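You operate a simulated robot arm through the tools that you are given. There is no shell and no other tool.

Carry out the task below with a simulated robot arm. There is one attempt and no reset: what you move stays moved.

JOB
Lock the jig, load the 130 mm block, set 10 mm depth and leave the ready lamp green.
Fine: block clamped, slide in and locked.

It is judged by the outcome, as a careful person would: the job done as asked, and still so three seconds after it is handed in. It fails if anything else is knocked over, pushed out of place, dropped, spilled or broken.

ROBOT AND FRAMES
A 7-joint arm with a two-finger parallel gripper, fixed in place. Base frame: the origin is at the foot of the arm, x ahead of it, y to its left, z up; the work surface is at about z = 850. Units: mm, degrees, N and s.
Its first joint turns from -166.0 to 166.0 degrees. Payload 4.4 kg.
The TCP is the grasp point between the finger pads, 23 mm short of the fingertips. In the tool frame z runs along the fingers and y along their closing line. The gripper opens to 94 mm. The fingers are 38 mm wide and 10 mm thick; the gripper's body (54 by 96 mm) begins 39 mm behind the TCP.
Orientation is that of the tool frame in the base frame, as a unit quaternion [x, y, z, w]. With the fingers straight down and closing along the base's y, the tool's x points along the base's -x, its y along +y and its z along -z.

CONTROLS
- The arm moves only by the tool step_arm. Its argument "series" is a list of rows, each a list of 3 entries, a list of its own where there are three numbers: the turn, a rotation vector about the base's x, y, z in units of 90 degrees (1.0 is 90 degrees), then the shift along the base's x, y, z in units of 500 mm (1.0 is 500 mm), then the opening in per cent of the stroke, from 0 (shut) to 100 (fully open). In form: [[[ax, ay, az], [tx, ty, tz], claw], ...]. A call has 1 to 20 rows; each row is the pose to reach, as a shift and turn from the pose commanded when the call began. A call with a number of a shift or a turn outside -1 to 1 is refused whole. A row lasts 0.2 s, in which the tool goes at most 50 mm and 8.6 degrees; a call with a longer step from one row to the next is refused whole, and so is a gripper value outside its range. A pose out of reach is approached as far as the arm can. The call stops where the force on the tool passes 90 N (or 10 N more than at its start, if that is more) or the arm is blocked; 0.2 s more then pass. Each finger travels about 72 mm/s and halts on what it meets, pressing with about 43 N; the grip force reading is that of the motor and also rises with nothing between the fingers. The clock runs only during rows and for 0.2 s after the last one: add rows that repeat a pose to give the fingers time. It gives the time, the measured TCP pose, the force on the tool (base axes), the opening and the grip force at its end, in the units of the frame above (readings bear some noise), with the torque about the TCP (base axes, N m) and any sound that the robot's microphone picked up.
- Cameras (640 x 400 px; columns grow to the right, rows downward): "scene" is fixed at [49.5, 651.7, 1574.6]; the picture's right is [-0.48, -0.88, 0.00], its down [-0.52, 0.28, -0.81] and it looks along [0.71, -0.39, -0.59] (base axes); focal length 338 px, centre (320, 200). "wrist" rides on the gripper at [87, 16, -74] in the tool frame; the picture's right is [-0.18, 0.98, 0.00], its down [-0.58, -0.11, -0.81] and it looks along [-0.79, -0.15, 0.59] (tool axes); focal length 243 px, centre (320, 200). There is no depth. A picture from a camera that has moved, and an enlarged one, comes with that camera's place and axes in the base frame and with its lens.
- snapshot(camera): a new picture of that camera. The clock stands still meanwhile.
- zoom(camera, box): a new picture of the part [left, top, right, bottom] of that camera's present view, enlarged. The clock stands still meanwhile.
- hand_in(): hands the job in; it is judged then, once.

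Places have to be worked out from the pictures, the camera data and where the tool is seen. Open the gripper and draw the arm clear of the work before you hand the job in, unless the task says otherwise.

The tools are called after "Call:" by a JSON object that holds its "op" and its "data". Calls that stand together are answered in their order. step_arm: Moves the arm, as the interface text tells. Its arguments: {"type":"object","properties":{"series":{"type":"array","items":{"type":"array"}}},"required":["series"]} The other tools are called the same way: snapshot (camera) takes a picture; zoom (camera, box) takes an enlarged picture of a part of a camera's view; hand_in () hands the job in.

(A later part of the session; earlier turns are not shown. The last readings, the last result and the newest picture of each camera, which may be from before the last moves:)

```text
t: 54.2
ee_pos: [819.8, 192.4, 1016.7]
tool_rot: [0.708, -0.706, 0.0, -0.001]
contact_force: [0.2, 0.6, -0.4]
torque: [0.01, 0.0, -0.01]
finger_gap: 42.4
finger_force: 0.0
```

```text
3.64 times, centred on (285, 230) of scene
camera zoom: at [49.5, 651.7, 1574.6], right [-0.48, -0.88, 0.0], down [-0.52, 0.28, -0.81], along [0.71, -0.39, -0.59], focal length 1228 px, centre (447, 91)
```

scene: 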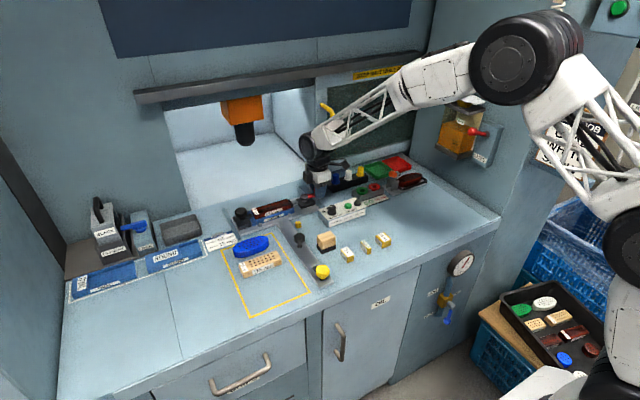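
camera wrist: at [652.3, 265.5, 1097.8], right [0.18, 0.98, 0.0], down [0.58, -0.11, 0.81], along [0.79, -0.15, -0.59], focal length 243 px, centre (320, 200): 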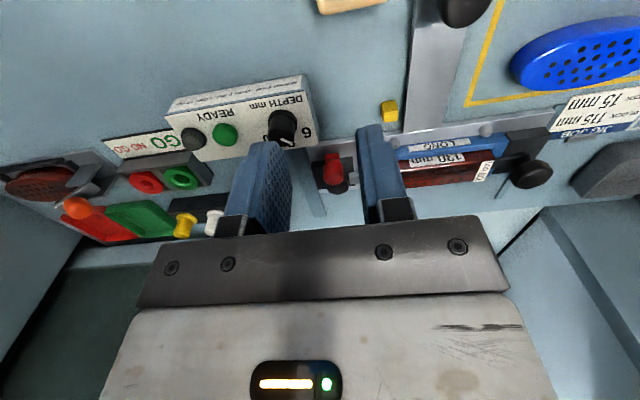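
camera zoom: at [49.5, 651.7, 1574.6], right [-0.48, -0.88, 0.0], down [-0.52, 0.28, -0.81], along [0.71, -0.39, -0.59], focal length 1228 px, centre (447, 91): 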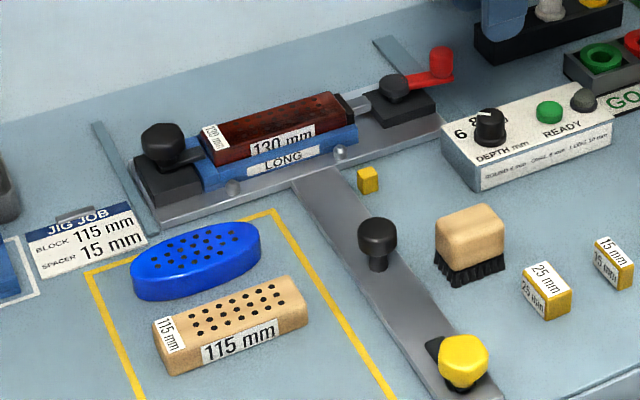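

The lever stands about 82° round, with the pad firmly on the block; I will re-check it later once the slide is locked. Now I go to the slide's black handle, viewing it first with the fingers closing along x.

Call:
{"op": "step_arm", "data": {"series": [[[0, 0, 0], [-0.08, 0.06, 0], 50], [[0, 0, 0], [-0.16, 0.12, 0], 50], [[0, 0, 0], [-0.2, 0.19, 0], 50], [[0, 0, 0], [-0.2, 0.27, 0], 50], [[0, 0, 0], [-0.2, 0.29, 0], 50], [[0, 0, 0], [-0.2, 0.29, 0], 50]]}}

Call:
{"op": "snapshot", "data": {"camera": "wrist"}}

Call:
{"op": "zoom", "data": {"camera": "wrist", "box": [200, 0, 440, 180]}}

Call:
{"op": "zoom", "data": {"camera": "scene", "box": [270, 210, 350, 290]}}

```text
t: 55.6
ee_pos: [722.1, 340.7, 1018.4]
tool_rot: [0.708, -0.707, 0.0, 0.0]
contact_force: [0.4, 0.2, -0.3]
torque: [-0.02, 0.0, -0.01]
finger_gap: 46.9
finger_force: 0.1
```

```text
taken
camera wrist: at [705.8, 253.3, 1093.9], right [-0.98, 0.18, 0.0], down [0.11, 0.58, 0.81], along [0.15, 0.79, -0.59], focal length 243 px, centre (320, 200)
```

wrist: 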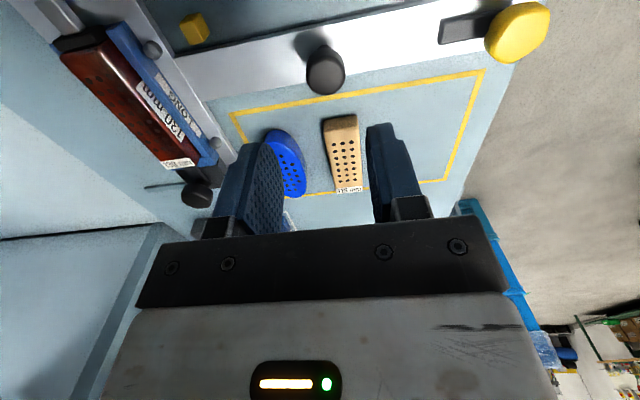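

```text
2.22 times, centred on (320, 90) of wrist
camera zoom: at [705.8, 253.3, 1093.9], right [-0.98, 0.18, 0.0], down [0.11, 0.58, 0.81], along [0.15, 0.79, -0.59], focal length 539 px, centre (320, 444)
```

zoom: 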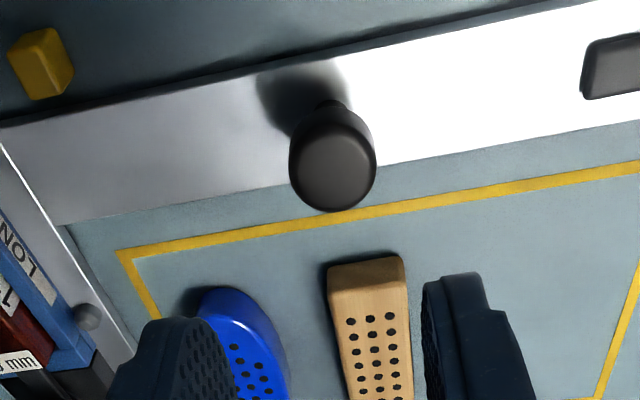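

```text
5.00 times, centred on (310, 250) of scene
camera zoom: at [49.5, 651.7, 1574.6], right [-0.48, -0.88, 0.0], down [-0.52, 0.28, -0.81], along [0.71, -0.39, -0.59], focal length 1688 px, centre (370, -50)
```

zoom: 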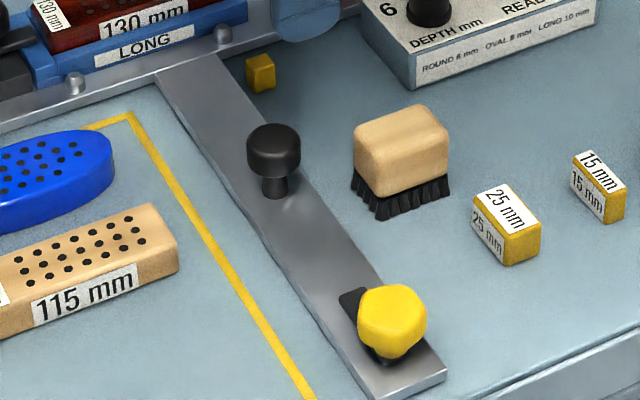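

Since the slide will carry the clamp out of easy reach, I want to be sure of the clamp first. I go back to the lever handle at about (905, 194), this time matching its 82° angle and gripping lower so that the fingers also hold the bar.

Call:
{"op": "step_arm", "data": {"series": [[[0, 0, -0.05], [0.06, -0.06, 0], 45], [[0, 0, -0.094], [0.12, -0.12, 0], 45], [[0, 0, -0.094], [0.19, -0.18, 0], 45], [[0, 0, -0.094], [0.26, -0.24, 0], 45], [[0, 0, -0.094], [0.33, -0.28, 0], 45], [[0, 0, -0.094], [0.367, -0.292, 0], 45], [[0, 0, -0.094], [0.367, -0.292, -0.08], 45], [[0, 0, -0.094], [0.367, -0.292, -0.14], 45], [[0, 0, -0.094], [0.367, -0.292, -0.14], 45]]}}

Call:
{"op": "zoom", "data": {"camera": "wrist", "box": [200, 0, 440, 220]}}

Call:
{"op": "zoom", "data": {"camera": "scene", "box": [285, 165, 345, 215]}}

```text
t: 57.6
ee_pos: [905.1, 192.6, 949.3]
tool_rot: [-0.654, 0.757, 0.001, 0.0]
contact_force: [0.0, 0.6, -0.3]
torque: [0.0, -0.01, -0.01]
finger_gap: 42.3
finger_force: 0.0
```

```text
1.82 times, centred on (320, 110) of wrist
camera zoom: at [876.1, 109.3, 1023.7], right [-0.95, 0.33, 0.0], down [0.19, 0.56, 0.81], along [0.26, 0.76, -0.59], focal length 441 px, centre (320, 364)
```

zoom: 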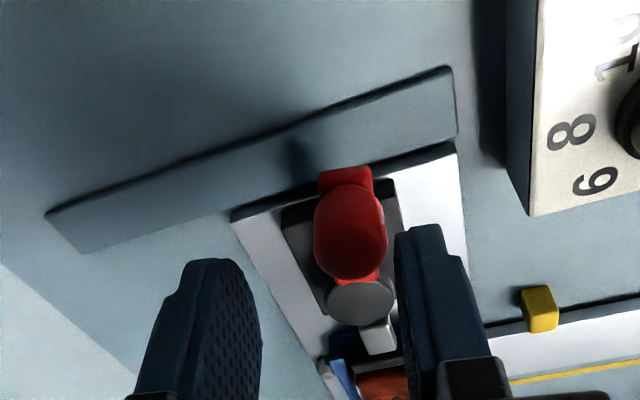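

```text
8.00 times, centred on (315, 190) of scene
camera zoom: at [49.5, 651.7, 1574.6], right [-0.48, -0.88, 0.0], down [-0.52, 0.28, -0.81], along [0.71, -0.39, -0.59], focal length 2701 px, centre (360, 280)
```

zoom: 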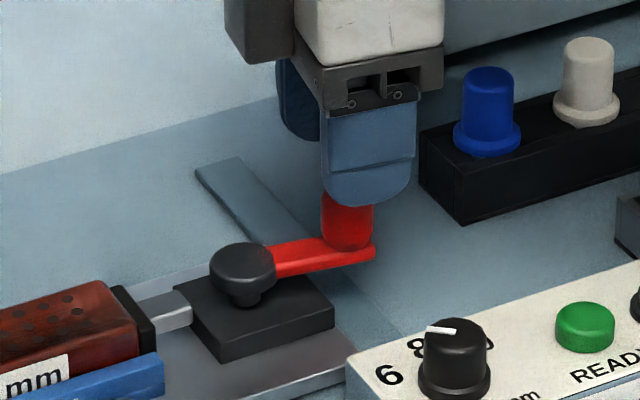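

The handle now measures (896, 194), about 8 mm nearer than the tool. I correct that, go down to TCP z 905 and close.

Call:
{"op": "step_arm", "data": {"series": [[[0, 0, 0], [-0.017, 0.002, 0], 45], [[0, 0, 0], [-0.017, 0.002, -0.05], 45], [[0, 0, 0], [-0.017, 0.002, -0.088], 45], [[0, 0, 0], [-0.017, 0.002, -0.088], 30], [[0, 0, 0], [-0.017, 0.002, -0.088], 10], [[0, 0, 0], [-0.017, 0.002, -0.088], 10], [[0, 0, 0], [-0.017, 0.002, -0.088], 10]]}}

Call:
{"op": "zoom", "data": {"camera": "wrist", "box": [200, 0, 440, 220]}}

Call:
{"op": "zoom", "data": {"camera": "scene", "box": [285, 165, 345, 215]}}

```text
t: 59.2
ee_pos: [897.4, 194.1, 905.9]
tool_rot: [-0.653, 0.757, 0.0, 0.0]
contact_force: [0.4, 2.0, -2.4]
torque: [0.06, -0.01, 0.03]
finger_gap: 22.1
finger_force: 45.2
```

```text
1.82 times, centred on (320, 110) of wrist
camera zoom: at [867.2, 111.2, 980.0], right [-0.95, 0.33, 0.0], down [0.19, 0.56, 0.81], along [0.26, 0.76, -0.59], focal length 441 px, centre (320, 364)
```

zoom: 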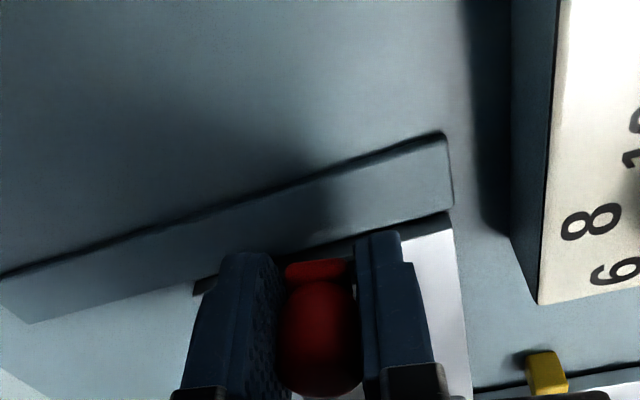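

```text
8.00 times, centred on (315, 190) of scene
camera zoom: at [49.5, 651.7, 1574.6], right [-0.48, -0.88, 0.0], down [-0.52, 0.28, -0.81], along [0.71, -0.39, -0.59], focal length 2701 px, centre (360, 280)
```

zoom: 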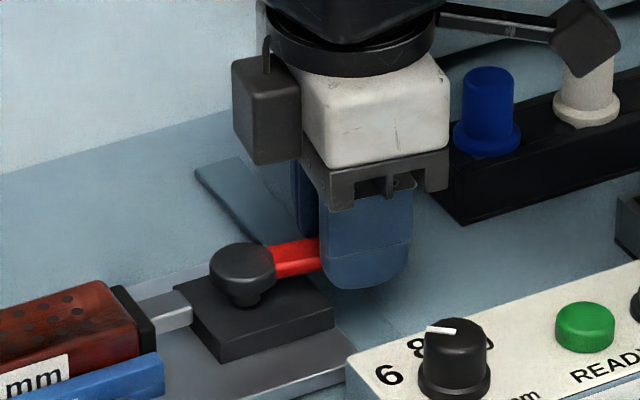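

Gripped with no load. I turn another 8.5° along the arc and watch the torque and whether the lever or the slide moves.

Call:
{"op": "step_arm", "data": {"series": [[[0, 0, 0.03], [0.0047, -0.0005, 0], 10], [[0, 0, 0.06], [0.0094, -0.0008, 0], 10], [[0, 0, 0.094], [0.0142, -0.001, 0], 10], [[0, 0, 0.094], [0.0142, -0.001, 0], 10]]}}

Call:
{"op": "zoom", "data": {"camera": "scene", "box": [285, 165, 345, 215]}}

```text
t: 60.2
ee_pos: [903.2, 194.9, 905.0]
tool_rot: [0.709, -0.706, 0.0, -0.001]
contact_force: [-4.5, 1.0, -1.4]
torque: [0.08, -0.46, -1.02]
finger_gap: 22.9
finger_force: 44.9
```

```text
8.00 times, centred on (315, 190) of scene
camera zoom: at [49.5, 651.7, 1574.6], right [-0.48, -0.88, 0.0], down [-0.52, 0.28, -0.81], along [0.71, -0.39, -0.59], focal length 2701 px, centre (360, 280)
```

zoom: 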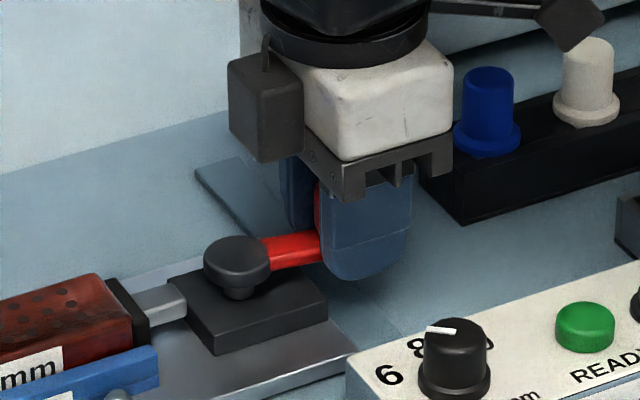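

The lever does not go further under about 1.2 N m; only the freely sliding jig moves, so the clamp is fully closed. I release and go to the slide handle.

Call:
{"op": "step_arm", "data": {"series": [[[0, 0, -0.03], [-0.002, 0, 0], 25], [[0, 0, -0.03], [-0.002, 0, 0], 45], [[0, 0, -0.03], [-0.002, 0, 0], 45], [[0, 0, -0.03], [-0.002, 0, 0.06], 45], [[0, 0, 0], [-0.002, 0, 0.15], 50], [[0, 0, 0], [-0.08, 0.06, 0.22], 50], [[0, 0, 0], [-0.17, 0.12, 0.22], 50], [[0, 0, 0], [-0.25, 0.18, 0.22], 50], [[0, 0, 0], [-0.33, 0.24, 0.22], 50], [[0, 0, 0], [-0.362, 0.29, 0.22], 50], [[0, 0, 0], [-0.362, 0.29, 0.22], 50]]}}

Call:
{"op": "zoom", "data": {"camera": "wrist", "box": [200, 0, 440, 180]}}

Call:
{"op": "zoom", "data": {"camera": "scene", "box": [225, 175, 345, 285]}}

```text
refused: row 6 steps farther than a row can; nothing moved
```

```text
2.22 times, centred on (320, 90) of wrist
camera zoom: at [886.9, 107.1, 979.9], right [-0.98, 0.18, 0.0], down [0.11, 0.58, 0.81], along [0.15, 0.79, -0.59], focal length 539 px, centre (320, 444)
```

zoom: 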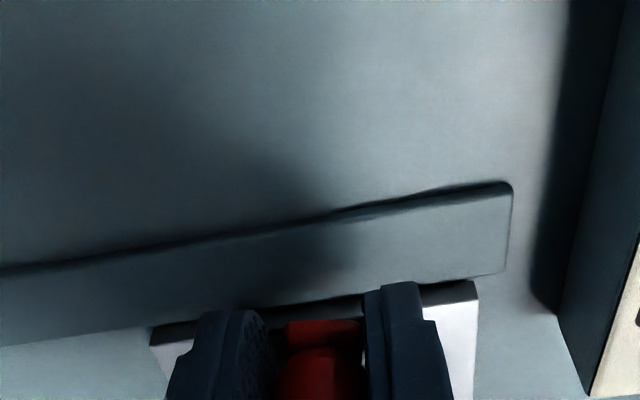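

```text
3.64 times, centred on (285, 230) of scene
camera zoom: at [49.5, 651.7, 1574.6], right [-0.48, -0.88, 0.0], down [-0.52, 0.28, -0.81], along [0.71, -0.39, -0.59], focal length 1228 px, centre (447, 91)
```

zoom: 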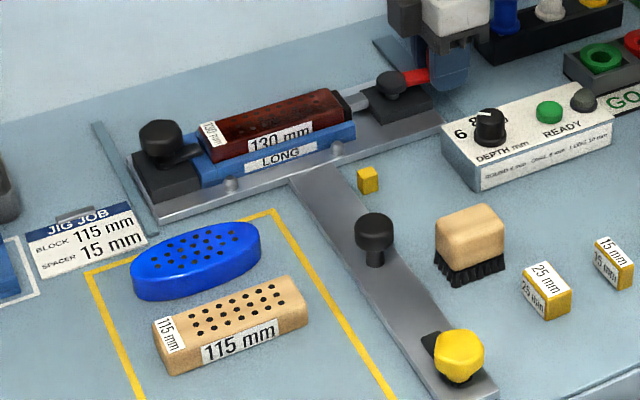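

That series had one step too long, so nothing moved. I repeat it with smaller steps.

Call:
{"op": "step_arm", "data": {"series": [[[0, 0, -0.03], [-0.002, 0, 0], 25], [[0, 0, -0.03], [-0.002, 0, 0], 45], [[0, 0, -0.03], [-0.002, 0, 0], 45], [[0, 0, -0.03], [-0.002, 0, 0.06], 45], [[0, 0, 0], [-0.002, 0, 0.14], 50], [[0, 0, 0], [-0.04, 0.03, 0.2], 50], [[0, 0, 0], [-0.11, 0.08, 0.22], 50], [[0, 0, 0], [-0.18, 0.13, 0.22], 50], [[0, 0, 0], [-0.25, 0.18, 0.22], 50], [[0, 0, 0], [-0.31, 0.23, 0.22], 50], [[0, 0, 0], [-0.362, 0.28, 0.22], 50], [[0, 0, 0], [-0.362, 0.29, 0.22], 50], [[0, 0, 0], [-0.362, 0.29, 0.22], 50]]}}

Call:
{"op": "zoom", "data": {"camera": "wrist", "box": [200, 0, 440, 180]}}

Call:
{"op": "zoom", "data": {"camera": "scene", "box": [285, 175, 345, 215]}}

Call:
{"op": "zoom", "data": {"camera": "scene", "box": [160, 60, 420, 290]}}

```text
t: 63.0
ee_pos: [720.5, 336.5, 1013.2]
tool_rot: [0.708, -0.707, 0.0, 0.001]
contact_force: [0.6, -0.1, 0.7]
torque: [0.01, -0.02, -0.02]
finger_gap: 46.8
finger_force: 0.0
```

```text
2.22 times, centred on (320, 90) of wrist
camera zoom: at [704.4, 252.0, 1089.5], right [-0.98, 0.18, 0.0], down [0.11, 0.58, 0.81], along [0.15, 0.79, -0.59], focal length 539 px, centre (320, 444)
```

zoom: 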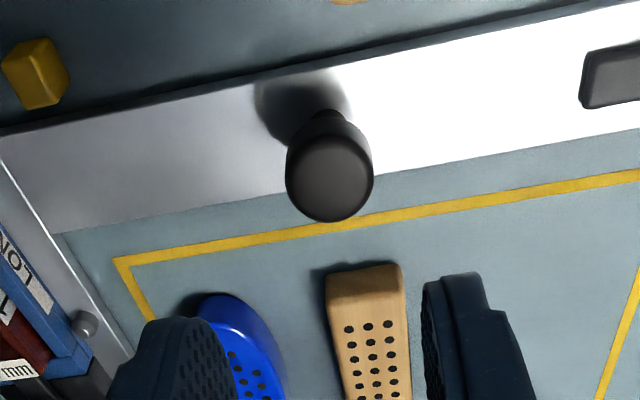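

```text
10.00 times, centred on (315, 195) of scene
camera zoom: at [49.5, 651.7, 1574.6], right [-0.48, -0.88, 0.0], down [-0.52, 0.28, -0.81], along [0.71, -0.39, -0.59], focal length 3376 px, centre (370, 250)
```

zoom: 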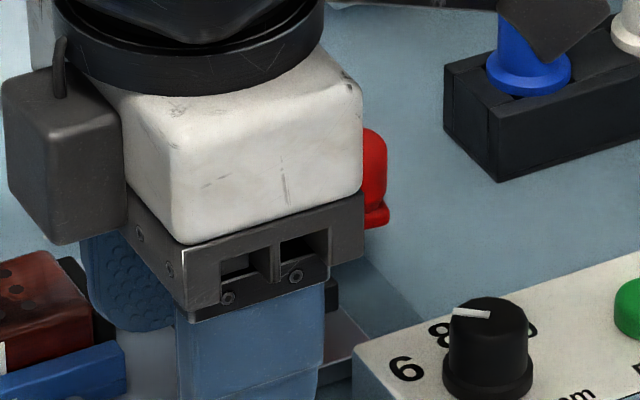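

```text
1.74 times, centred on (290, 175) of scene
camera zoom: at [49.5, 651.7, 1574.6], right [-0.48, -0.88, 0.0], down [-0.52, 0.28, -0.81], along [0.71, -0.39, -0.59], focal length 587 px, centre (372, 244)
```

zoom: 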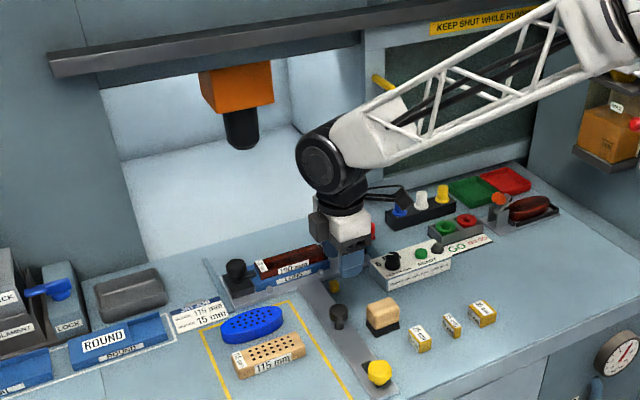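

The slide handle's head is centred at about (719, 350), 30 mm across, top near z 902. I go down around it and close.

Call:
{"op": "step_arm", "data": {"series": [[[0, 0, 0], [-0.002, 0.026, -0.06], 58], [[0, 0, 0], [-0.002, 0.026, -0.14], 58], [[0, 0, 0], [-0.002, 0.026, -0.19], 58], [[0, 0, 0], [-0.002, 0.026, -0.218], 58], [[0, 0, 0], [-0.002, 0.026, -0.218], 45], [[0, 0, 0], [-0.002, 0.026, -0.218], 30], [[0, 0, 0], [-0.002, 0.026, -0.218], 15], [[0, 0, 0], [-0.002, 0.026, -0.218], 15]]}}

Call:
{"op": "zoom", "data": {"camera": "wrist", "box": [200, 40, 440, 220]}}

Call:
{"op": "zoom", "data": {"camera": "scene", "box": [260, 200, 360, 290]}}

```text
t: 64.8
ee_pos: [720.8, 350.8, 904.0]
tool_rot: [0.707, -0.707, 0.0, 0.0]
contact_force: [-2.9, -0.2, -0.7]
torque: [0.07, 0.03, 0.03]
finger_gap: 31.5
finger_force: 45.1
```

```text
2.22 times, centred on (320, 130) of wrist
camera zoom: at [703.9, 264.9, 980.0], right [-0.98, 0.18, 0.0], down [0.11, 0.58, 0.81], along [0.15, 0.79, -0.59], focal length 539 px, centre (320, 356)
```

zoom: 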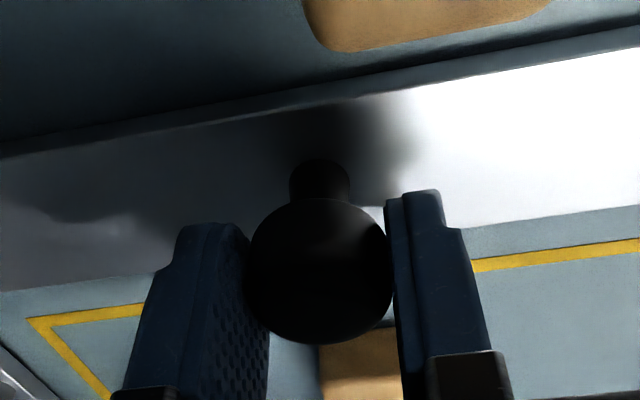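

```text
4.44 times, centred on (310, 245) of scene
camera zoom: at [49.5, 651.7, 1574.6], right [-0.48, -0.88, 0.0], down [-0.52, 0.28, -0.81], along [0.71, -0.39, -0.59], focal length 1501 px, centre (364, 0)
```

zoom: 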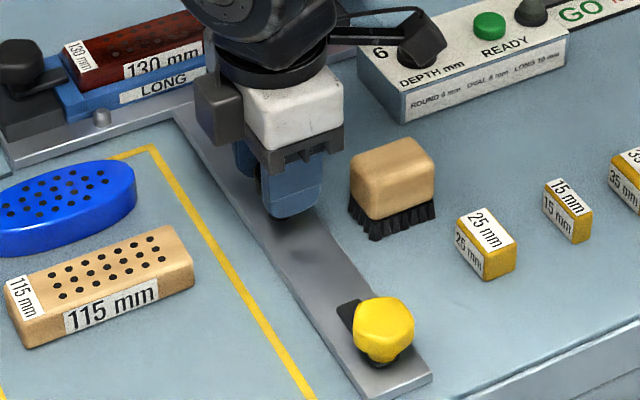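

Gripped. I push the slide in by 60 mm in gentle steps, then check.

Call:
{"op": "step_arm", "data": {"series": [[[0, 0, 0], [0.02, 0, 0], 15], [[0, 0, 0], [0.045, 0, 0], 15], [[0, 0, 0], [0.07, 0, 0], 15], [[0, 0, 0], [0.095, 0, 0], 15], [[0, 0, 0], [0.12, 0, 0], 15], [[0, 0, 0], [0.12, 0, 0], 15]]}}

Call:
{"op": "snapshot", "data": {"camera": "scene"}}

```text
t: 66.2
ee_pos: [781.0, 350.8, 905.0]
tool_rot: [0.708, -0.707, 0.0, 0.001]
contact_force: [0.1, -13.8, -14.3]
torque: [-0.38, -0.02, 0.05]
finger_gap: 31.4
finger_force: 45.1
```

```text
taken
```

scene: 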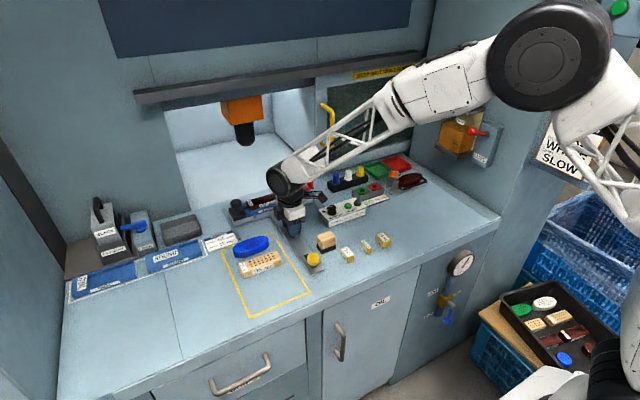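

The slide moves in smoothly. I push on another 50 mm, watching for the stop.

Call:
{"op": "step_arm", "data": {"series": [[[0, 0, 0], [0.02, -0.001, -0.001], 15], [[0, 0, 0], [0.04, -0.001, -0.001], 15], [[0, 0, 0], [0.06, -0.001, -0.001], 15], [[0, 0, 0], [0.08, -0.001, -0.001], 15], [[0, 0, 0], [0.1, -0.001, -0.001], 15], [[0, 0, 0], [0.1, -0.001, -0.001], 15]]}}

Call:
{"op": "snapshot", "data": {"camera": "scene"}}

Call:
{"op": "zoom", "data": {"camera": "scene", "box": [200, 160, 360, 290]}}

```text
t: 67.6
ee_pos: [831.8, 351.1, 905.3]
tool_rot: [0.708, -0.706, 0.0, -0.001]
contact_force: [-1.4, -11.0, 2.8]
torque: [0.04, 0.0, 0.05]
finger_gap: 31.4
finger_force: 44.6
```

```text
taken
```

scene: 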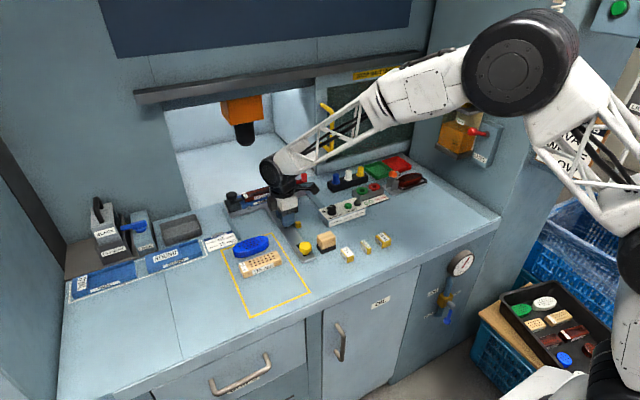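

```text
3.08 times, centred on (280, 225) of scene
camera zoom: at [49.5, 651.7, 1574.6], right [-0.48, -0.88, 0.0], down [-0.52, 0.28, -0.81], along [0.71, -0.39, -0.59], focal length 1039 px, centre (443, 123)
```

zoom: 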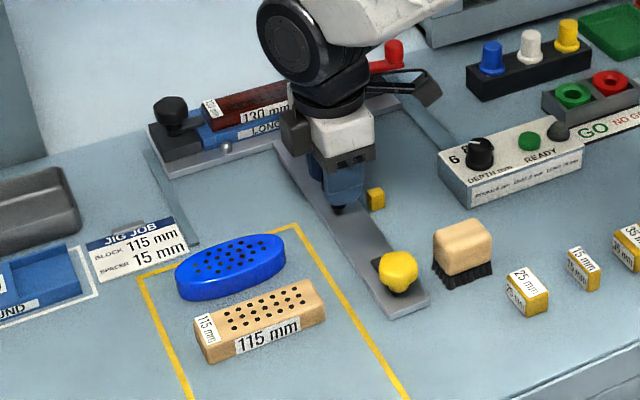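

No stop yet; I push another 50 mm.

Call:
{"op": "step_arm", "data": {"series": [[[0, 0, 0], [0.02, -0.001, 0], 15], [[0, 0, 0], [0.04, -0.001, 0], 15], [[0, 0, 0], [0.06, -0.001, 0], 15], [[0, 0, 0], [0.08, -0.001, 0], 15], [[0, 0, 0], [0.1, -0.001, 0], 15], [[0, 0, 0], [0.1, -0.001, 0], 15]]}}

Call:
{"op": "zoom", "data": {"camera": "scene", "box": [180, 80, 380, 280]}}

```text
t: 69.0
ee_pos: [881.4, 351.2, 904.9]
tool_rot: [0.708, -0.706, 0.0, 0.0]
contact_force: [0.6, 7.7, 3.5]
torque: [0.17, 0.13, -0.07]
finger_gap: 31.3
finger_force: 45.4
```

```text
2.00 times, centred on (280, 180) of scene
camera zoom: at [49.5, 651.7, 1574.6], right [-0.48, -0.88, 0.0], down [-0.52, 0.28, -0.81], along [0.71, -0.39, -0.59], focal length 675 px, centre (400, 240)
```

zoom: 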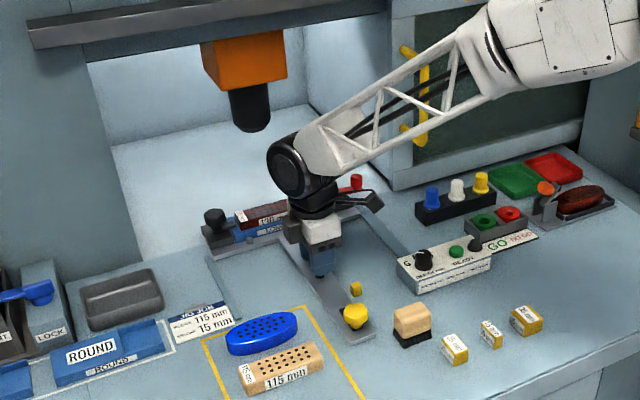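

The yellow lock knob is approaching the small yellow block, which must be its catch. Since the black handle will soon be out of reach, I release it and use the yellow knob for the rest of the push.

Call:
{"op": "step_arm", "data": {"series": [[[0, 0, 0], [0, 0, 0], 30], [[0, 0, 0], [0, 0, 0], 50], [[0, 0, 0], [0, 0, 0], 60], [[0, 0, 0], [0, 0, 0], 60], [[0, 0, 0], [0, 0, 0.06], 60], [[0, 0, 0], [-0.03, 0, 0.14], 60], [[0, 0, 0], [-0.1, -0.01, 0.2], 60], [[0, 0, 0], [-0.19, -0.02, 0.2], 60], [[0, 0, 0], [-0.27, -0.025, 0.2], 60], [[0, 0, 0], [-0.286, -0.025, 0.2], 60], [[0, 0, 0], [-0.286, -0.025, 0.2], 60]]}}

Call:
{"op": "snapshot", "data": {"camera": "wrist"}}

Call:
{"op": "zoom", "data": {"camera": "wrist", "box": [200, 0, 440, 180]}}

Call:
{"op": "zoom", "data": {"camera": "scene", "box": [180, 150, 380, 280]}}

Call:
{"op": "zoom", "data": {"camera": "scene", "box": [330, 212, 390, 252]}}

```text
t: 71.4
ee_pos: [738.8, 337.2, 1006.1]
tool_rot: [0.708, -0.707, 0.001, 0.0]
contact_force: [-0.4, 0.8, -0.9]
torque: [0.02, -0.01, -0.03]
finger_gap: 56.4
finger_force: 0.1
```

```text
taken
camera wrist: at [721.4, 250.7, 1080.5], right [-0.98, 0.18, 0.0], down [0.11, 0.58, 0.81], along [0.15, 0.79, -0.59], focal length 243 px, centre (320, 200)
```

wrist: 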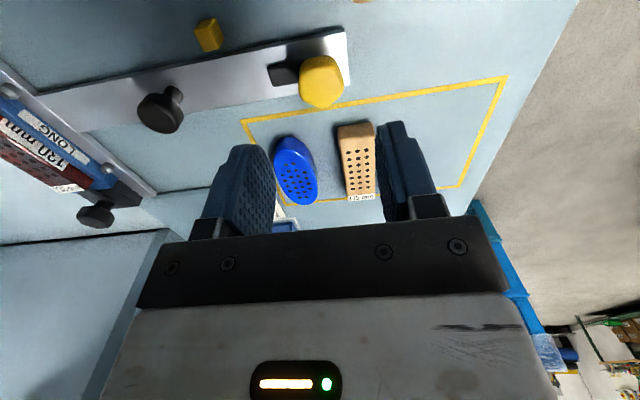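

```text
2.22 times, centred on (320, 90) of wrist
camera zoom: at [721.4, 250.7, 1080.5], right [-0.98, 0.18, 0.0], down [0.11, 0.58, 0.81], along [0.15, 0.79, -0.59], focal length 539 px, centre (320, 444)
```

zoom: 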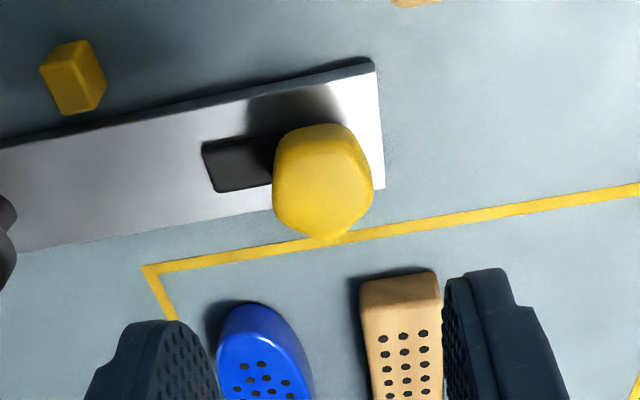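

```text
3.08 times, centred on (280, 215) of scene
camera zoom: at [49.5, 651.7, 1574.6], right [-0.48, -0.88, 0.0], down [-0.52, 0.28, -0.81], along [0.71, -0.39, -0.59], focal length 1039 px, centre (443, 154)
```

zoom: 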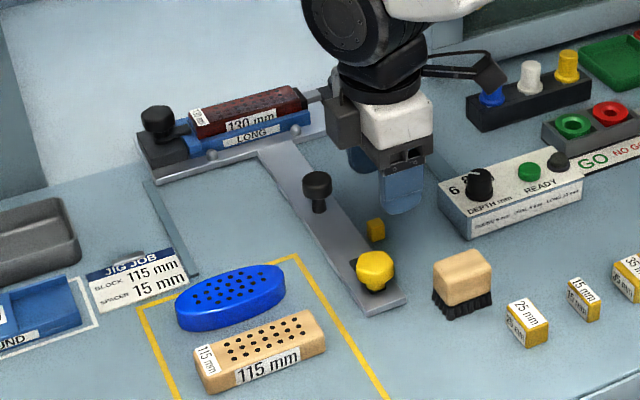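

```text
10.00 times, centred on (360, 232) of scene
camera zoom: at [49.5, 651.7, 1574.6], right [-0.48, -0.88, 0.0], down [-0.52, 0.28, -0.81], along [0.71, -0.39, -0.59], focal length 3376 px, centre (-80, -120)
```

zoom: 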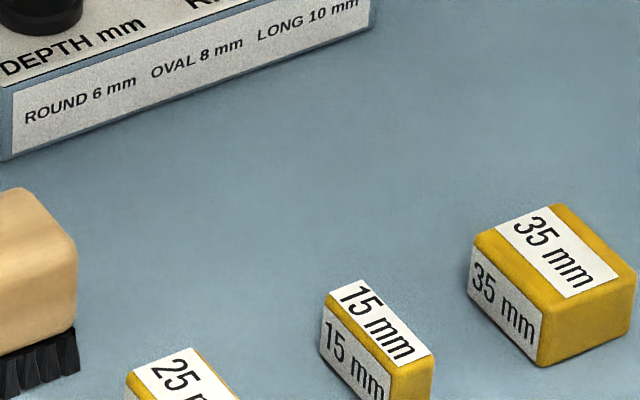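

The yellow knob measures (739, 350) with its top near z 892, flats facing ±x and its tab pointing +x. I lower around it to TCP z 898 and close.

Call:
{"op": "step_arm", "data": {"series": [[[0, 0, 0], [0.001, 0.026, -0.06], 65], [[0, 0, 0], [0.001, 0.026, -0.14], 65], [[0, 0, 0], [0.001, 0.026, -0.19], 65], [[0, 0, 0], [0.001, 0.026, -0.216], 65], [[0, 0, 0], [0.001, 0.026, -0.216], 50], [[0, 0, 0], [0.001, 0.026, -0.216], 35], [[0, 0, 0], [0.001, 0.026, -0.216], 20], [[0, 0, 0], [0.001, 0.026, -0.216], 10]]}}

Call:
{"op": "zoom", "data": {"camera": "wrist", "box": [200, 40, 440, 220]}}

Call:
{"op": "zoom", "data": {"camera": "scene", "box": [260, 180, 340, 250]}}

```text
t: 73.2
ee_pos: [738.6, 348.1, 897.4]
tool_rot: [0.708, -0.706, 0.0, 0.0]
contact_force: [-1.6, 0.8, -1.1]
torque: [-0.03, 0.0, 0.0]
finger_gap: 37.4
finger_force: 44.9
```

```text
2.22 times, centred on (320, 130) of wrist
camera zoom: at [721.7, 263.0, 973.4], right [-0.98, 0.18, 0.0], down [0.11, 0.58, 0.81], along [0.15, 0.79, -0.59], focal length 539 px, centre (320, 356)
```

zoom: 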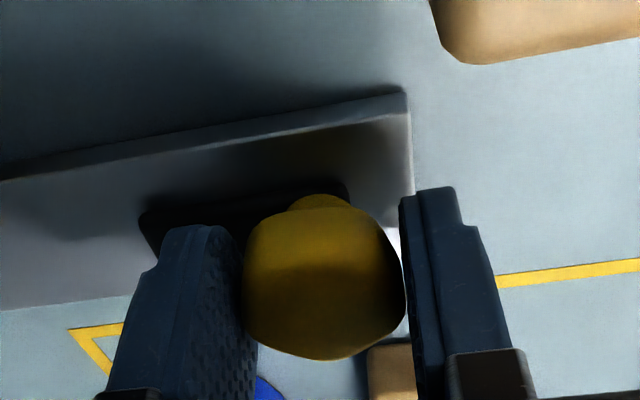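

```text
5.71 times, centred on (300, 215) of scene
camera zoom: at [49.5, 651.7, 1574.6], right [-0.48, -0.88, 0.0], down [-0.52, 0.28, -0.81], along [0.71, -0.39, -0.59], focal length 1929 px, centre (434, 114)
```

zoom: 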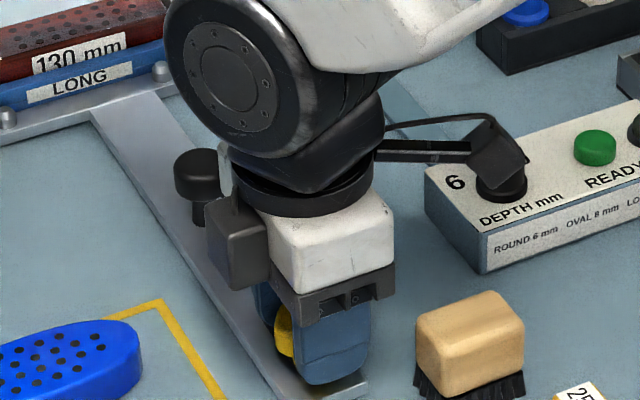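

Gripped. I push the slide on, 40 mm first.

Call:
{"op": "step_arm", "data": {"series": [[[0, 0, 0], [0.02, 0.003, 0], 10], [[0, 0, 0], [0.04, 0.003, 0], 10], [[0, 0, 0], [0.06, 0.003, 0], 10], [[0, 0, 0], [0.08, 0.003, 0], 10], [[0, 0, 0], [0.08, 0.003, 0], 10]]}}

Call:
{"op": "step_arm", "data": {"series": [[[0, 0, 0], [0.02, 0, 0], 10], [[0, 0, 0], [0.04, 0, 0], 10], [[0, 0, 0], [0.06, 0, 0], 10], [[0, 0, 0], [0.08, 0, 0], 10], [[0, 0, 0], [0.08, 0, 0], 10]]}}

Call:
{"op": "zoom", "data": {"camera": "scene", "box": [180, 100, 380, 260]}}

Call:
{"op": "snapshot", "data": {"camera": "wrist"}}

```text
t: 74.4
ee_pos: [780.7, 352.7, 898.2]
tool_rot: [0.708, -0.706, 0.0, 0.0]
contact_force: [-0.4, -32.9, 13.1]
torque: [-0.57, 0.03, 0.05]
finger_gap: 37.8
finger_force: 45.1
```

```text
t: 75.6
ee_pos: [819.8, 352.7, 896.9]
tool_rot: [0.708, -0.706, -0.001, -0.001]
contact_force: [0.8, -17.6, 14.7]
torque: [-0.41, 0.22, 0.02]
finger_gap: 37.5
finger_force: 44.6
```

```text
2.50 times, centred on (280, 180) of scene
camera zoom: at [49.5, 651.7, 1574.6], right [-0.48, -0.88, 0.0], down [-0.52, 0.28, -0.81], along [0.71, -0.39, -0.59], focal length 844 px, centre (420, 250)
```

zoom: 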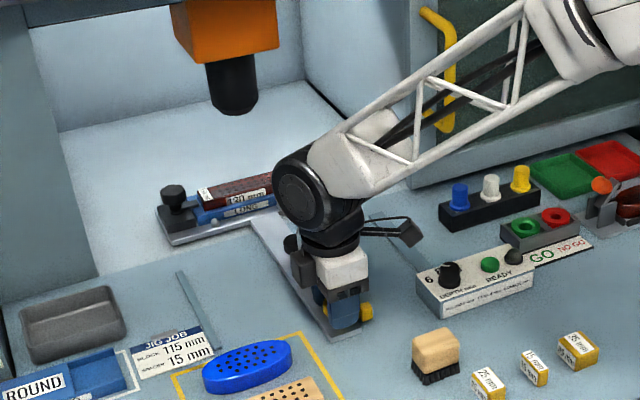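

```text
taken
camera wrist: at [802.9, 266.2, 972.4], right [-0.98, 0.18, 0.0], down [0.11, 0.58, 0.81], along [0.15, 0.79, -0.59], focal length 243 px, centre (320, 200)
```

wrist: 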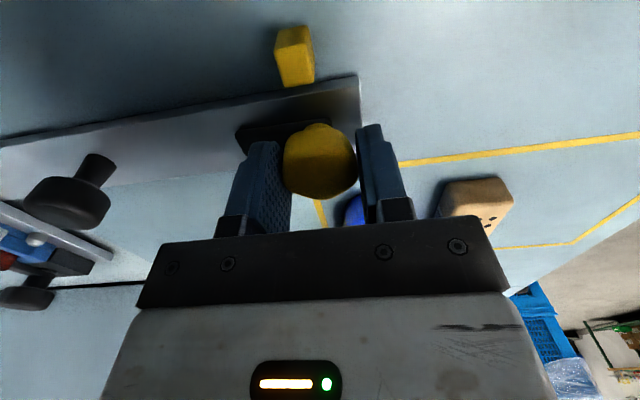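

The jig is entering the machine, with no stop yet. I go on in 5 mm steps.

Call:
{"op": "step_arm", "data": {"series": [[[0, 0, 0], [0.01, -0.002, -0.001], 10], [[0, 0, 0], [0.02, -0.002, -0.001], 10], [[0, 0, 0], [0.03, -0.002, -0.001], 10], [[0, 0, 0], [0.036, -0.002, -0.001], 10], [[0, 0, 0], [0.036, -0.002, -0.001], 10]]}}

Call:
{"op": "step_arm", "data": {"series": [[[0, 0, 0], [0.008, 0, 0], 10], [[0, 0, 0], [0.016, 0, 0], 10], [[0, 0, 0], [0.024, 0, 0], 10], [[0, 0, 0], [0.024, 0, 0], 10]]}}

Call:
{"op": "zoom", "data": {"camera": "wrist", "box": [200, 0, 440, 180]}}

Call:
{"op": "zoom", "data": {"camera": "scene", "box": [180, 100, 380, 260]}}

```text
t: 76.8
ee_pos: [836.9, 352.5, 898.0]
tool_rot: [-0.707, 0.707, 0.0, 0.002]
contact_force: [6.1, 26.6, 19.6]
torque: [0.67, -0.23, 0.02]
finger_gap: 37.7
finger_force: 45.3
```

```text
t: 77.5
ee_pos: [838.8, 351.7, 894.8]
tool_rot: [0.709, -0.706, -0.003, 0.005]
contact_force: [-38.2, -2.4, 16.6]
torque: [-0.26, 0.68, -0.05]
finger_gap: 37.8
finger_force: 31.7
stopped in row 3: the force on the tool passed its limit at 98 N (the readings are from after the stop); the commanded pose is now the measured one
```

```text
2.22 times, centred on (320, 90) of wrist
camera zoom: at [824.5, 265.0, 969.5], right [-0.98, 0.18, 0.01], down [0.12, 0.58, 0.8], along [0.14, 0.79, -0.6], focal length 539 px, centre (320, 444)
```

zoom: 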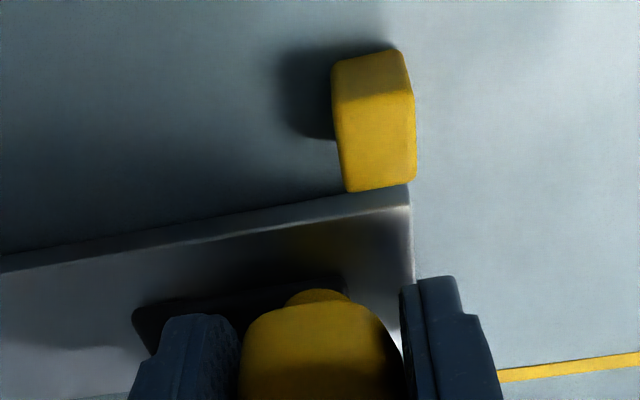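

```text
2.50 times, centred on (280, 180) of scene
camera zoom: at [49.5, 651.7, 1574.6], right [-0.48, -0.88, 0.0], down [-0.52, 0.28, -0.81], along [0.71, -0.39, -0.59], focal length 844 px, centre (420, 250)
```

zoom: 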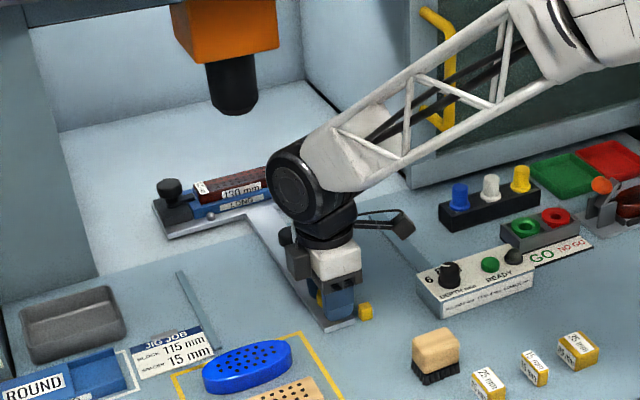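

The slide hit its stop at x ≈ 839, and the yellow catch block now sits just in front of the tab's swing. I ease off, then turn the yellow knob clockwise so that the tab swings behind it.

Call:
{"op": "step_arm", "data": {"series": [[[0, 0, 0], [-0.001, 0, 0.002], 10], [[0, 0, -0.04], [-0.001, 0, 0.003], 10], [[0, 0, -0.1], [-0.001, 0, 0.003], 10], [[0, 0, -0.17], [-0.001, 0, 0.003], 10], [[0, 0, -0.24], [-0.001, 0, 0.003], 10], [[0, 0, -0.3], [-0.001, 0, 0.003], 10], [[0, 0, -0.3], [-0.001, 0, 0.003], 10]]}}

Call:
{"op": "zoom", "data": {"camera": "wrist", "box": [200, 0, 440, 180]}}

```text
t: 79.1
ee_pos: [841.1, 351.0, 894.1]
tool_rot: [-0.522, 0.853, 0.004, -0.004]
contact_force: [-16.6, 7.9, -23.7]
torque: [0.31, 0.02, -0.05]
finger_gap: 37.4
finger_force: 44.6
```

```text
2.22 times, centred on (320, 90) of wrist
camera zoom: at [787.1, 281.3, 969.6], right [-0.79, 0.61, 0.01], down [0.37, 0.47, 0.8], along [0.48, 0.64, -0.6], focal length 539 px, centre (320, 444)
```

zoom: 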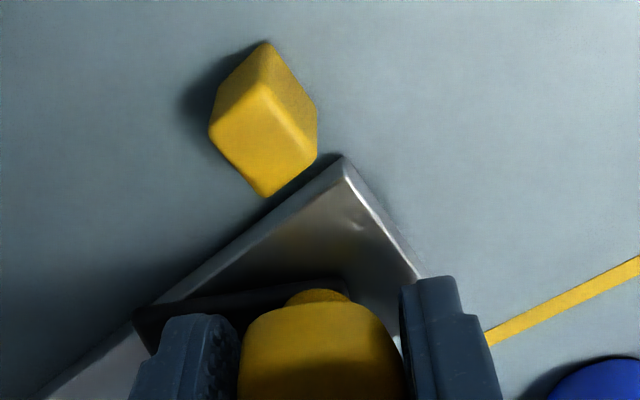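

The tab turns along with the knob. I continue.

Call:
{"op": "step_arm", "data": {"series": [[[0, 0, -0.07], [0, 0, 0], 10], [[0, 0, -0.14], [0, 0, 0], 10], [[0, 0, -0.21], [0, 0, 0], 10], [[0, 0, -0.28], [0, 0, 0], 10], [[0, 0, -0.35], [0, 0, 0], 10], [[0, 0, -0.35], [0, 0, 0], 10]]}}

Call:
{"op": "zoom", "data": {"camera": "wrist", "box": [200, 0, 440, 180]}}

```text
t: 80.5
ee_pos: [841.0, 350.6, 894.2]
tool_rot: [-0.273, 0.962, 0.004, -0.003]
contact_force: [-12.5, -1.2, -32.7]
torque: [-0.03, 0.17, 0.01]
finger_gap: 37.6
finger_force: 45.0
```

```text
2.22 times, centred on (320, 90) of wrist
camera zoom: at [758.6, 318.9, 970.0], right [-0.36, 0.93, 0.01], down [0.56, 0.21, 0.8], along [0.75, 0.29, -0.6], focal length 539 px, centre (320, 444)
```

zoom: 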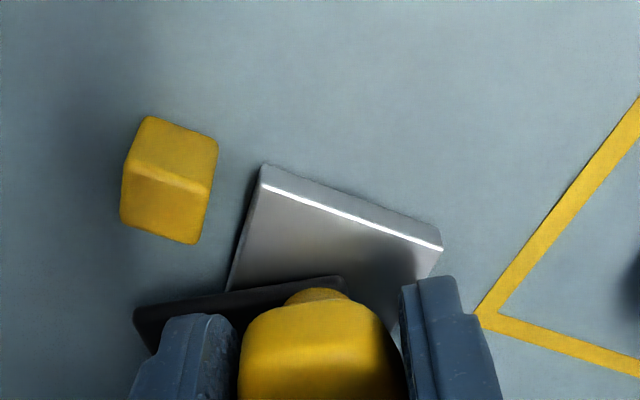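

The tab's tip now clears the bar on the catch's far side. I turn the remaining 31° and feel for the stop.

Call:
{"op": "step_arm", "data": {"series": [[[0, 0, -0.07], [0, 0, -0.002], 10], [[0, 0, -0.14], [0, 0, -0.002], 10], [[0, 0, -0.21], [0, 0, -0.002], 10], [[0, 0, -0.28], [0, 0, -0.002], 10], [[0, 0, -0.35], [0, 0, -0.002], 10], [[0, 0, -0.38], [0, 0, -0.002], 10], [[0, 0, -0.38], [0, 0, -0.002], 10]]}}

Call:
{"op": "zoom", "data": {"camera": "wrist", "box": [200, 0, 440, 180]}}

```text
t: 82.1
ee_pos: [841.8, 349.3, 894.6]
tool_rot: [0.023, 1.0, 0.004, 0.0]
contact_force: [-1.2, -44.4, -1.4]
torque: [-0.52, -0.05, 0.26]
finger_gap: 37.3
finger_force: 44.7
```

```text
2.22 times, centred on (320, 90) of wrist
camera zoom: at [755.5, 369.8, 969.9], right [0.23, 0.97, 0.01], down [0.58, -0.14, 0.8], along [0.78, -0.18, -0.59], focal length 539 px, centre (320, 444)
```

zoom: 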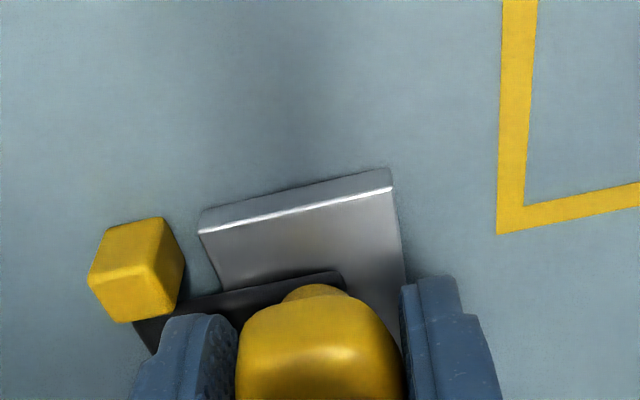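

The tab sits behind the yellow catch, and torque is building, so the slide is locked. I open, lift and check.

Call:
{"op": "step_arm", "data": {"series": [[[0, 0, 0], [0, -0.003, 0], 25], [[0, 0, 0], [0, -0.003, 0], 45], [[0, 0, 0], [0, -0.003, 0], 62], [[0, 0, 0], [0, -0.003, 0], 62], [[0, 0, 0], [0, -0.003, 0.05], 62], [[0, 0, 0], [0, -0.003, 0.13], 62], [[0, 0, 0], [-0.06, -0.003, 0.2], 62], [[0, 0, 0], [-0.15, -0.003, 0.22], 62], [[0, 0, 0], [-0.2, -0.003, 0.22], 62]]}}

Call:
{"op": "snapshot", "data": {"camera": "wrist"}}

Call:
{"op": "zoom", "data": {"camera": "wrist", "box": [200, 0, 440, 180]}}

Call:
{"op": "zoom", "data": {"camera": "scene", "box": [220, 140, 380, 260]}}

Call:
{"op": "zoom", "data": {"camera": "scene", "box": [220, 150, 300, 210]}}

```text
t: 84.1
ee_pos: [740.2, 347.8, 1005.0]
tool_rot: [0.021, 1.0, 0.004, -0.001]
contact_force: [0.6, 0.9, 0.3]
torque: [-0.02, -0.03, -0.03]
finger_gap: 58.4
finger_force: 0.1
```

```text
taken
camera wrist: at [654.7, 367.8, 1079.4], right [0.23, 0.97, 0.01], down [0.58, -0.14, 0.8], along [0.78, -0.18, -0.59], focal length 243 px, centre (320, 200)
```

wrist: 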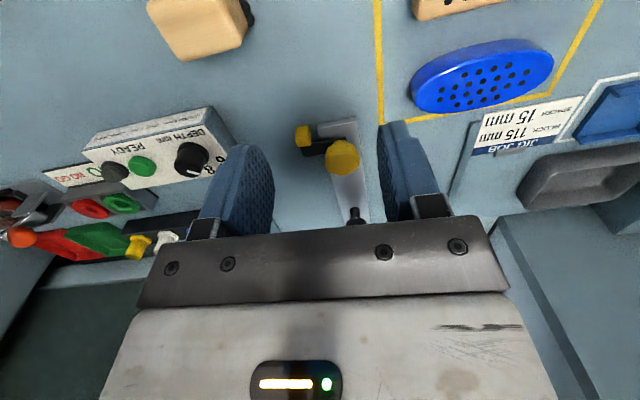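

```text
2.22 times, centred on (320, 90) of wrist
camera zoom: at [654.7, 367.8, 1079.4], right [0.23, 0.97, 0.01], down [0.58, -0.14, 0.8], along [0.78, -0.18, -0.59], focal length 539 px, centre (320, 444)
```

zoom: 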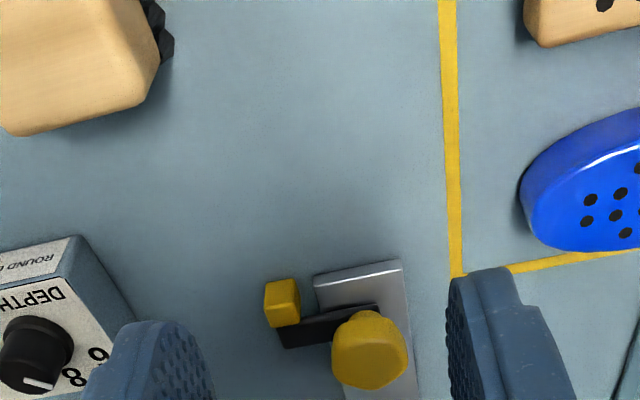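

```text
3.33 times, centred on (300, 200) of scene
camera zoom: at [49.5, 651.7, 1574.6], right [-0.48, -0.88, 0.0], down [-0.52, 0.28, -0.81], along [0.71, -0.39, -0.59], focal length 1125 px, centre (387, 200)
```

zoom: 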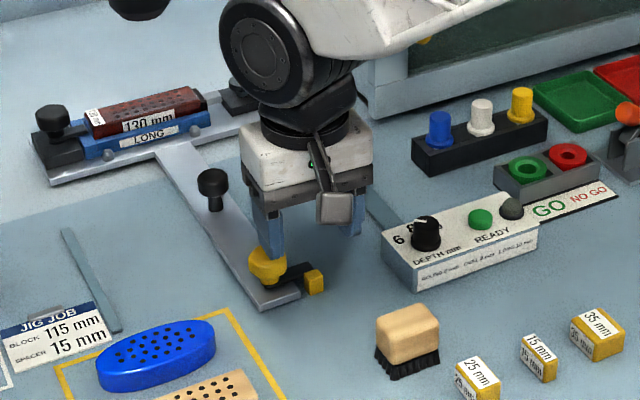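

```text
6.67 times, centred on (260, 180) of scene
camera zoom: at [49.5, 651.7, 1574.6], right [-0.48, -0.88, 0.0], down [-0.52, 0.28, -0.81], along [0.71, -0.39, -0.59], focal length 2251 px, centre (720, 333)
```

zoom: 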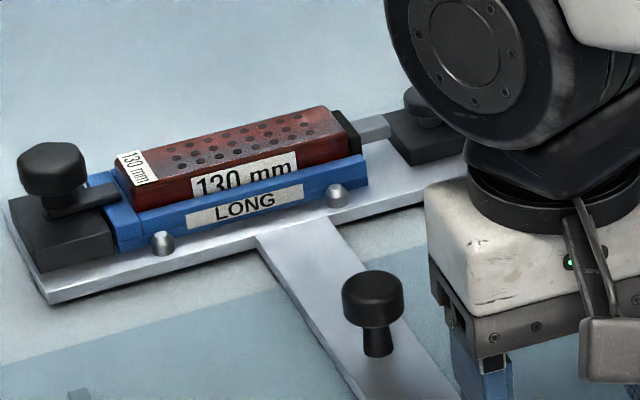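

Slide in and locked, block clamped, jig locked. Next is the depth dial: I move to view it with the tool square at yaw 0.

Call:
{"op": "step_arm", "data": {"series": [[[-0.005, 0, 0.027], [-0.02, -0.08, 0.01], 50], [[-0.005, 0, 0.027], [-0.04, -0.16, 0.01], 50], [[-0.005, 0, 0.027], [-0.06, -0.24, 0.01], 50], [[-0.005, 0, 0.027], [-0.06, -0.28, 0.01], 50], [[-0.005, 0, 0.027], [-0.06, -0.28, 0.01], 50]]}}

Call:
{"op": "snapshot", "data": {"camera": "wrist"}}

Call:
{"op": "zoom", "data": {"camera": "wrist", "box": [220, 40, 400, 160]}}

Call:
{"op": "zoom", "data": {"camera": "scene", "box": [310, 185, 370, 230]}}

```text
t: 85.3
ee_pos: [712.4, 208.6, 1009.1]
tool_rot: [0.001, 1.0, 0.001, 0.0]
contact_force: [1.4, 0.7, -0.5]
torque: [0.0, 0.0, 0.0]
finger_gap: 47.1
finger_force: 0.0
```

```text
taken
camera wrist: at [625.8, 225.3, 1084.9], right [0.19, 0.98, 0.0], down [0.58, -0.11, 0.8], along [0.79, -0.15, -0.59], focal length 243 px, centre (320, 200)
```

wrist: 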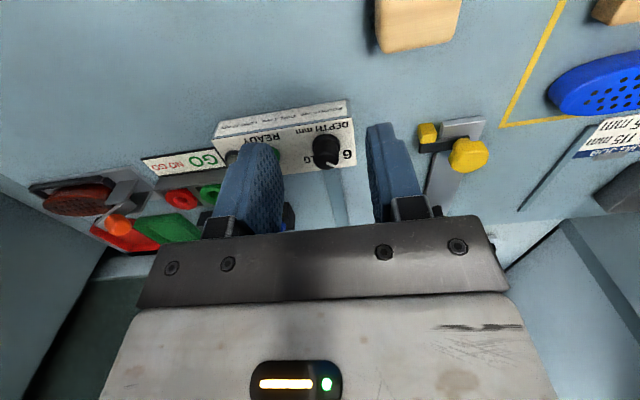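

```text
3.33 times, centred on (310, 100) of wrist
camera zoom: at [625.8, 225.3, 1084.9], right [0.19, 0.98, 0.0], down [0.58, -0.11, 0.8], along [0.79, -0.15, -0.59], focal length 809 px, centre (353, 533)
```

zoom: 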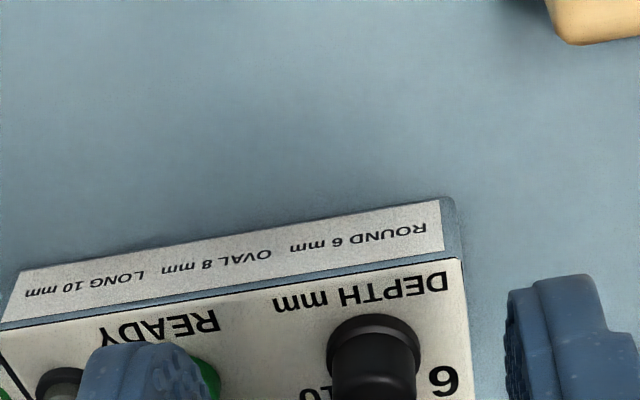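

```text
8.89 times, centred on (340, 208) of scene
camera zoom: at [49.5, 651.7, 1574.6], right [-0.48, -0.88, 0.0], down [-0.52, 0.28, -0.81], along [0.71, -0.39, -0.59], focal length 3001 px, centre (142, 133)
```

zoom: 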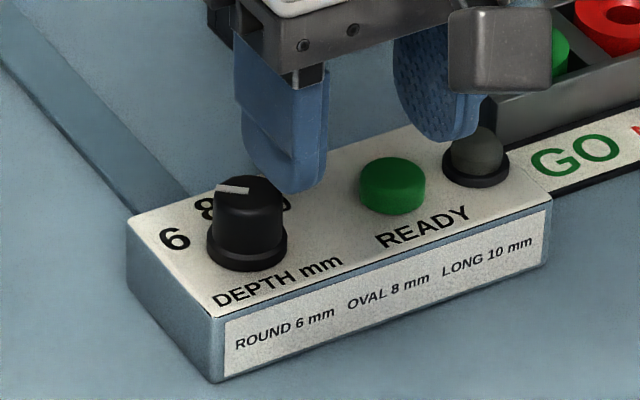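

I zoom in on the dial from here.

Call:
{"op": "zoom", "data": {"camera": "wrist", "box": [285, 110, 365, 180]}}

```text
5.71 times, centred on (325, 145) of wrist
camera zoom: at [625.8, 225.3, 1084.9], right [0.19, 0.98, 0.0], down [0.58, -0.11, 0.8], along [0.79, -0.15, -0.59], focal length 1386 px, centre (291, 514)
```

zoom: 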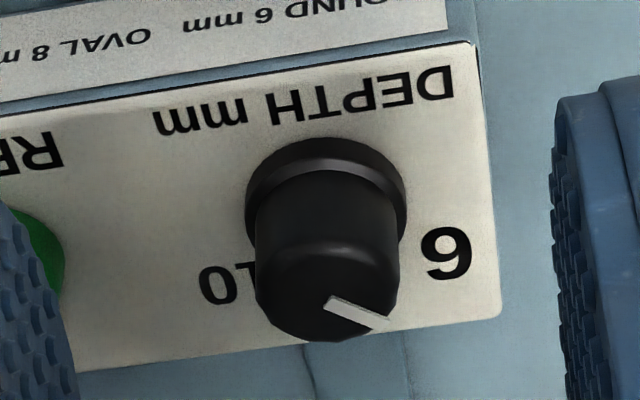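

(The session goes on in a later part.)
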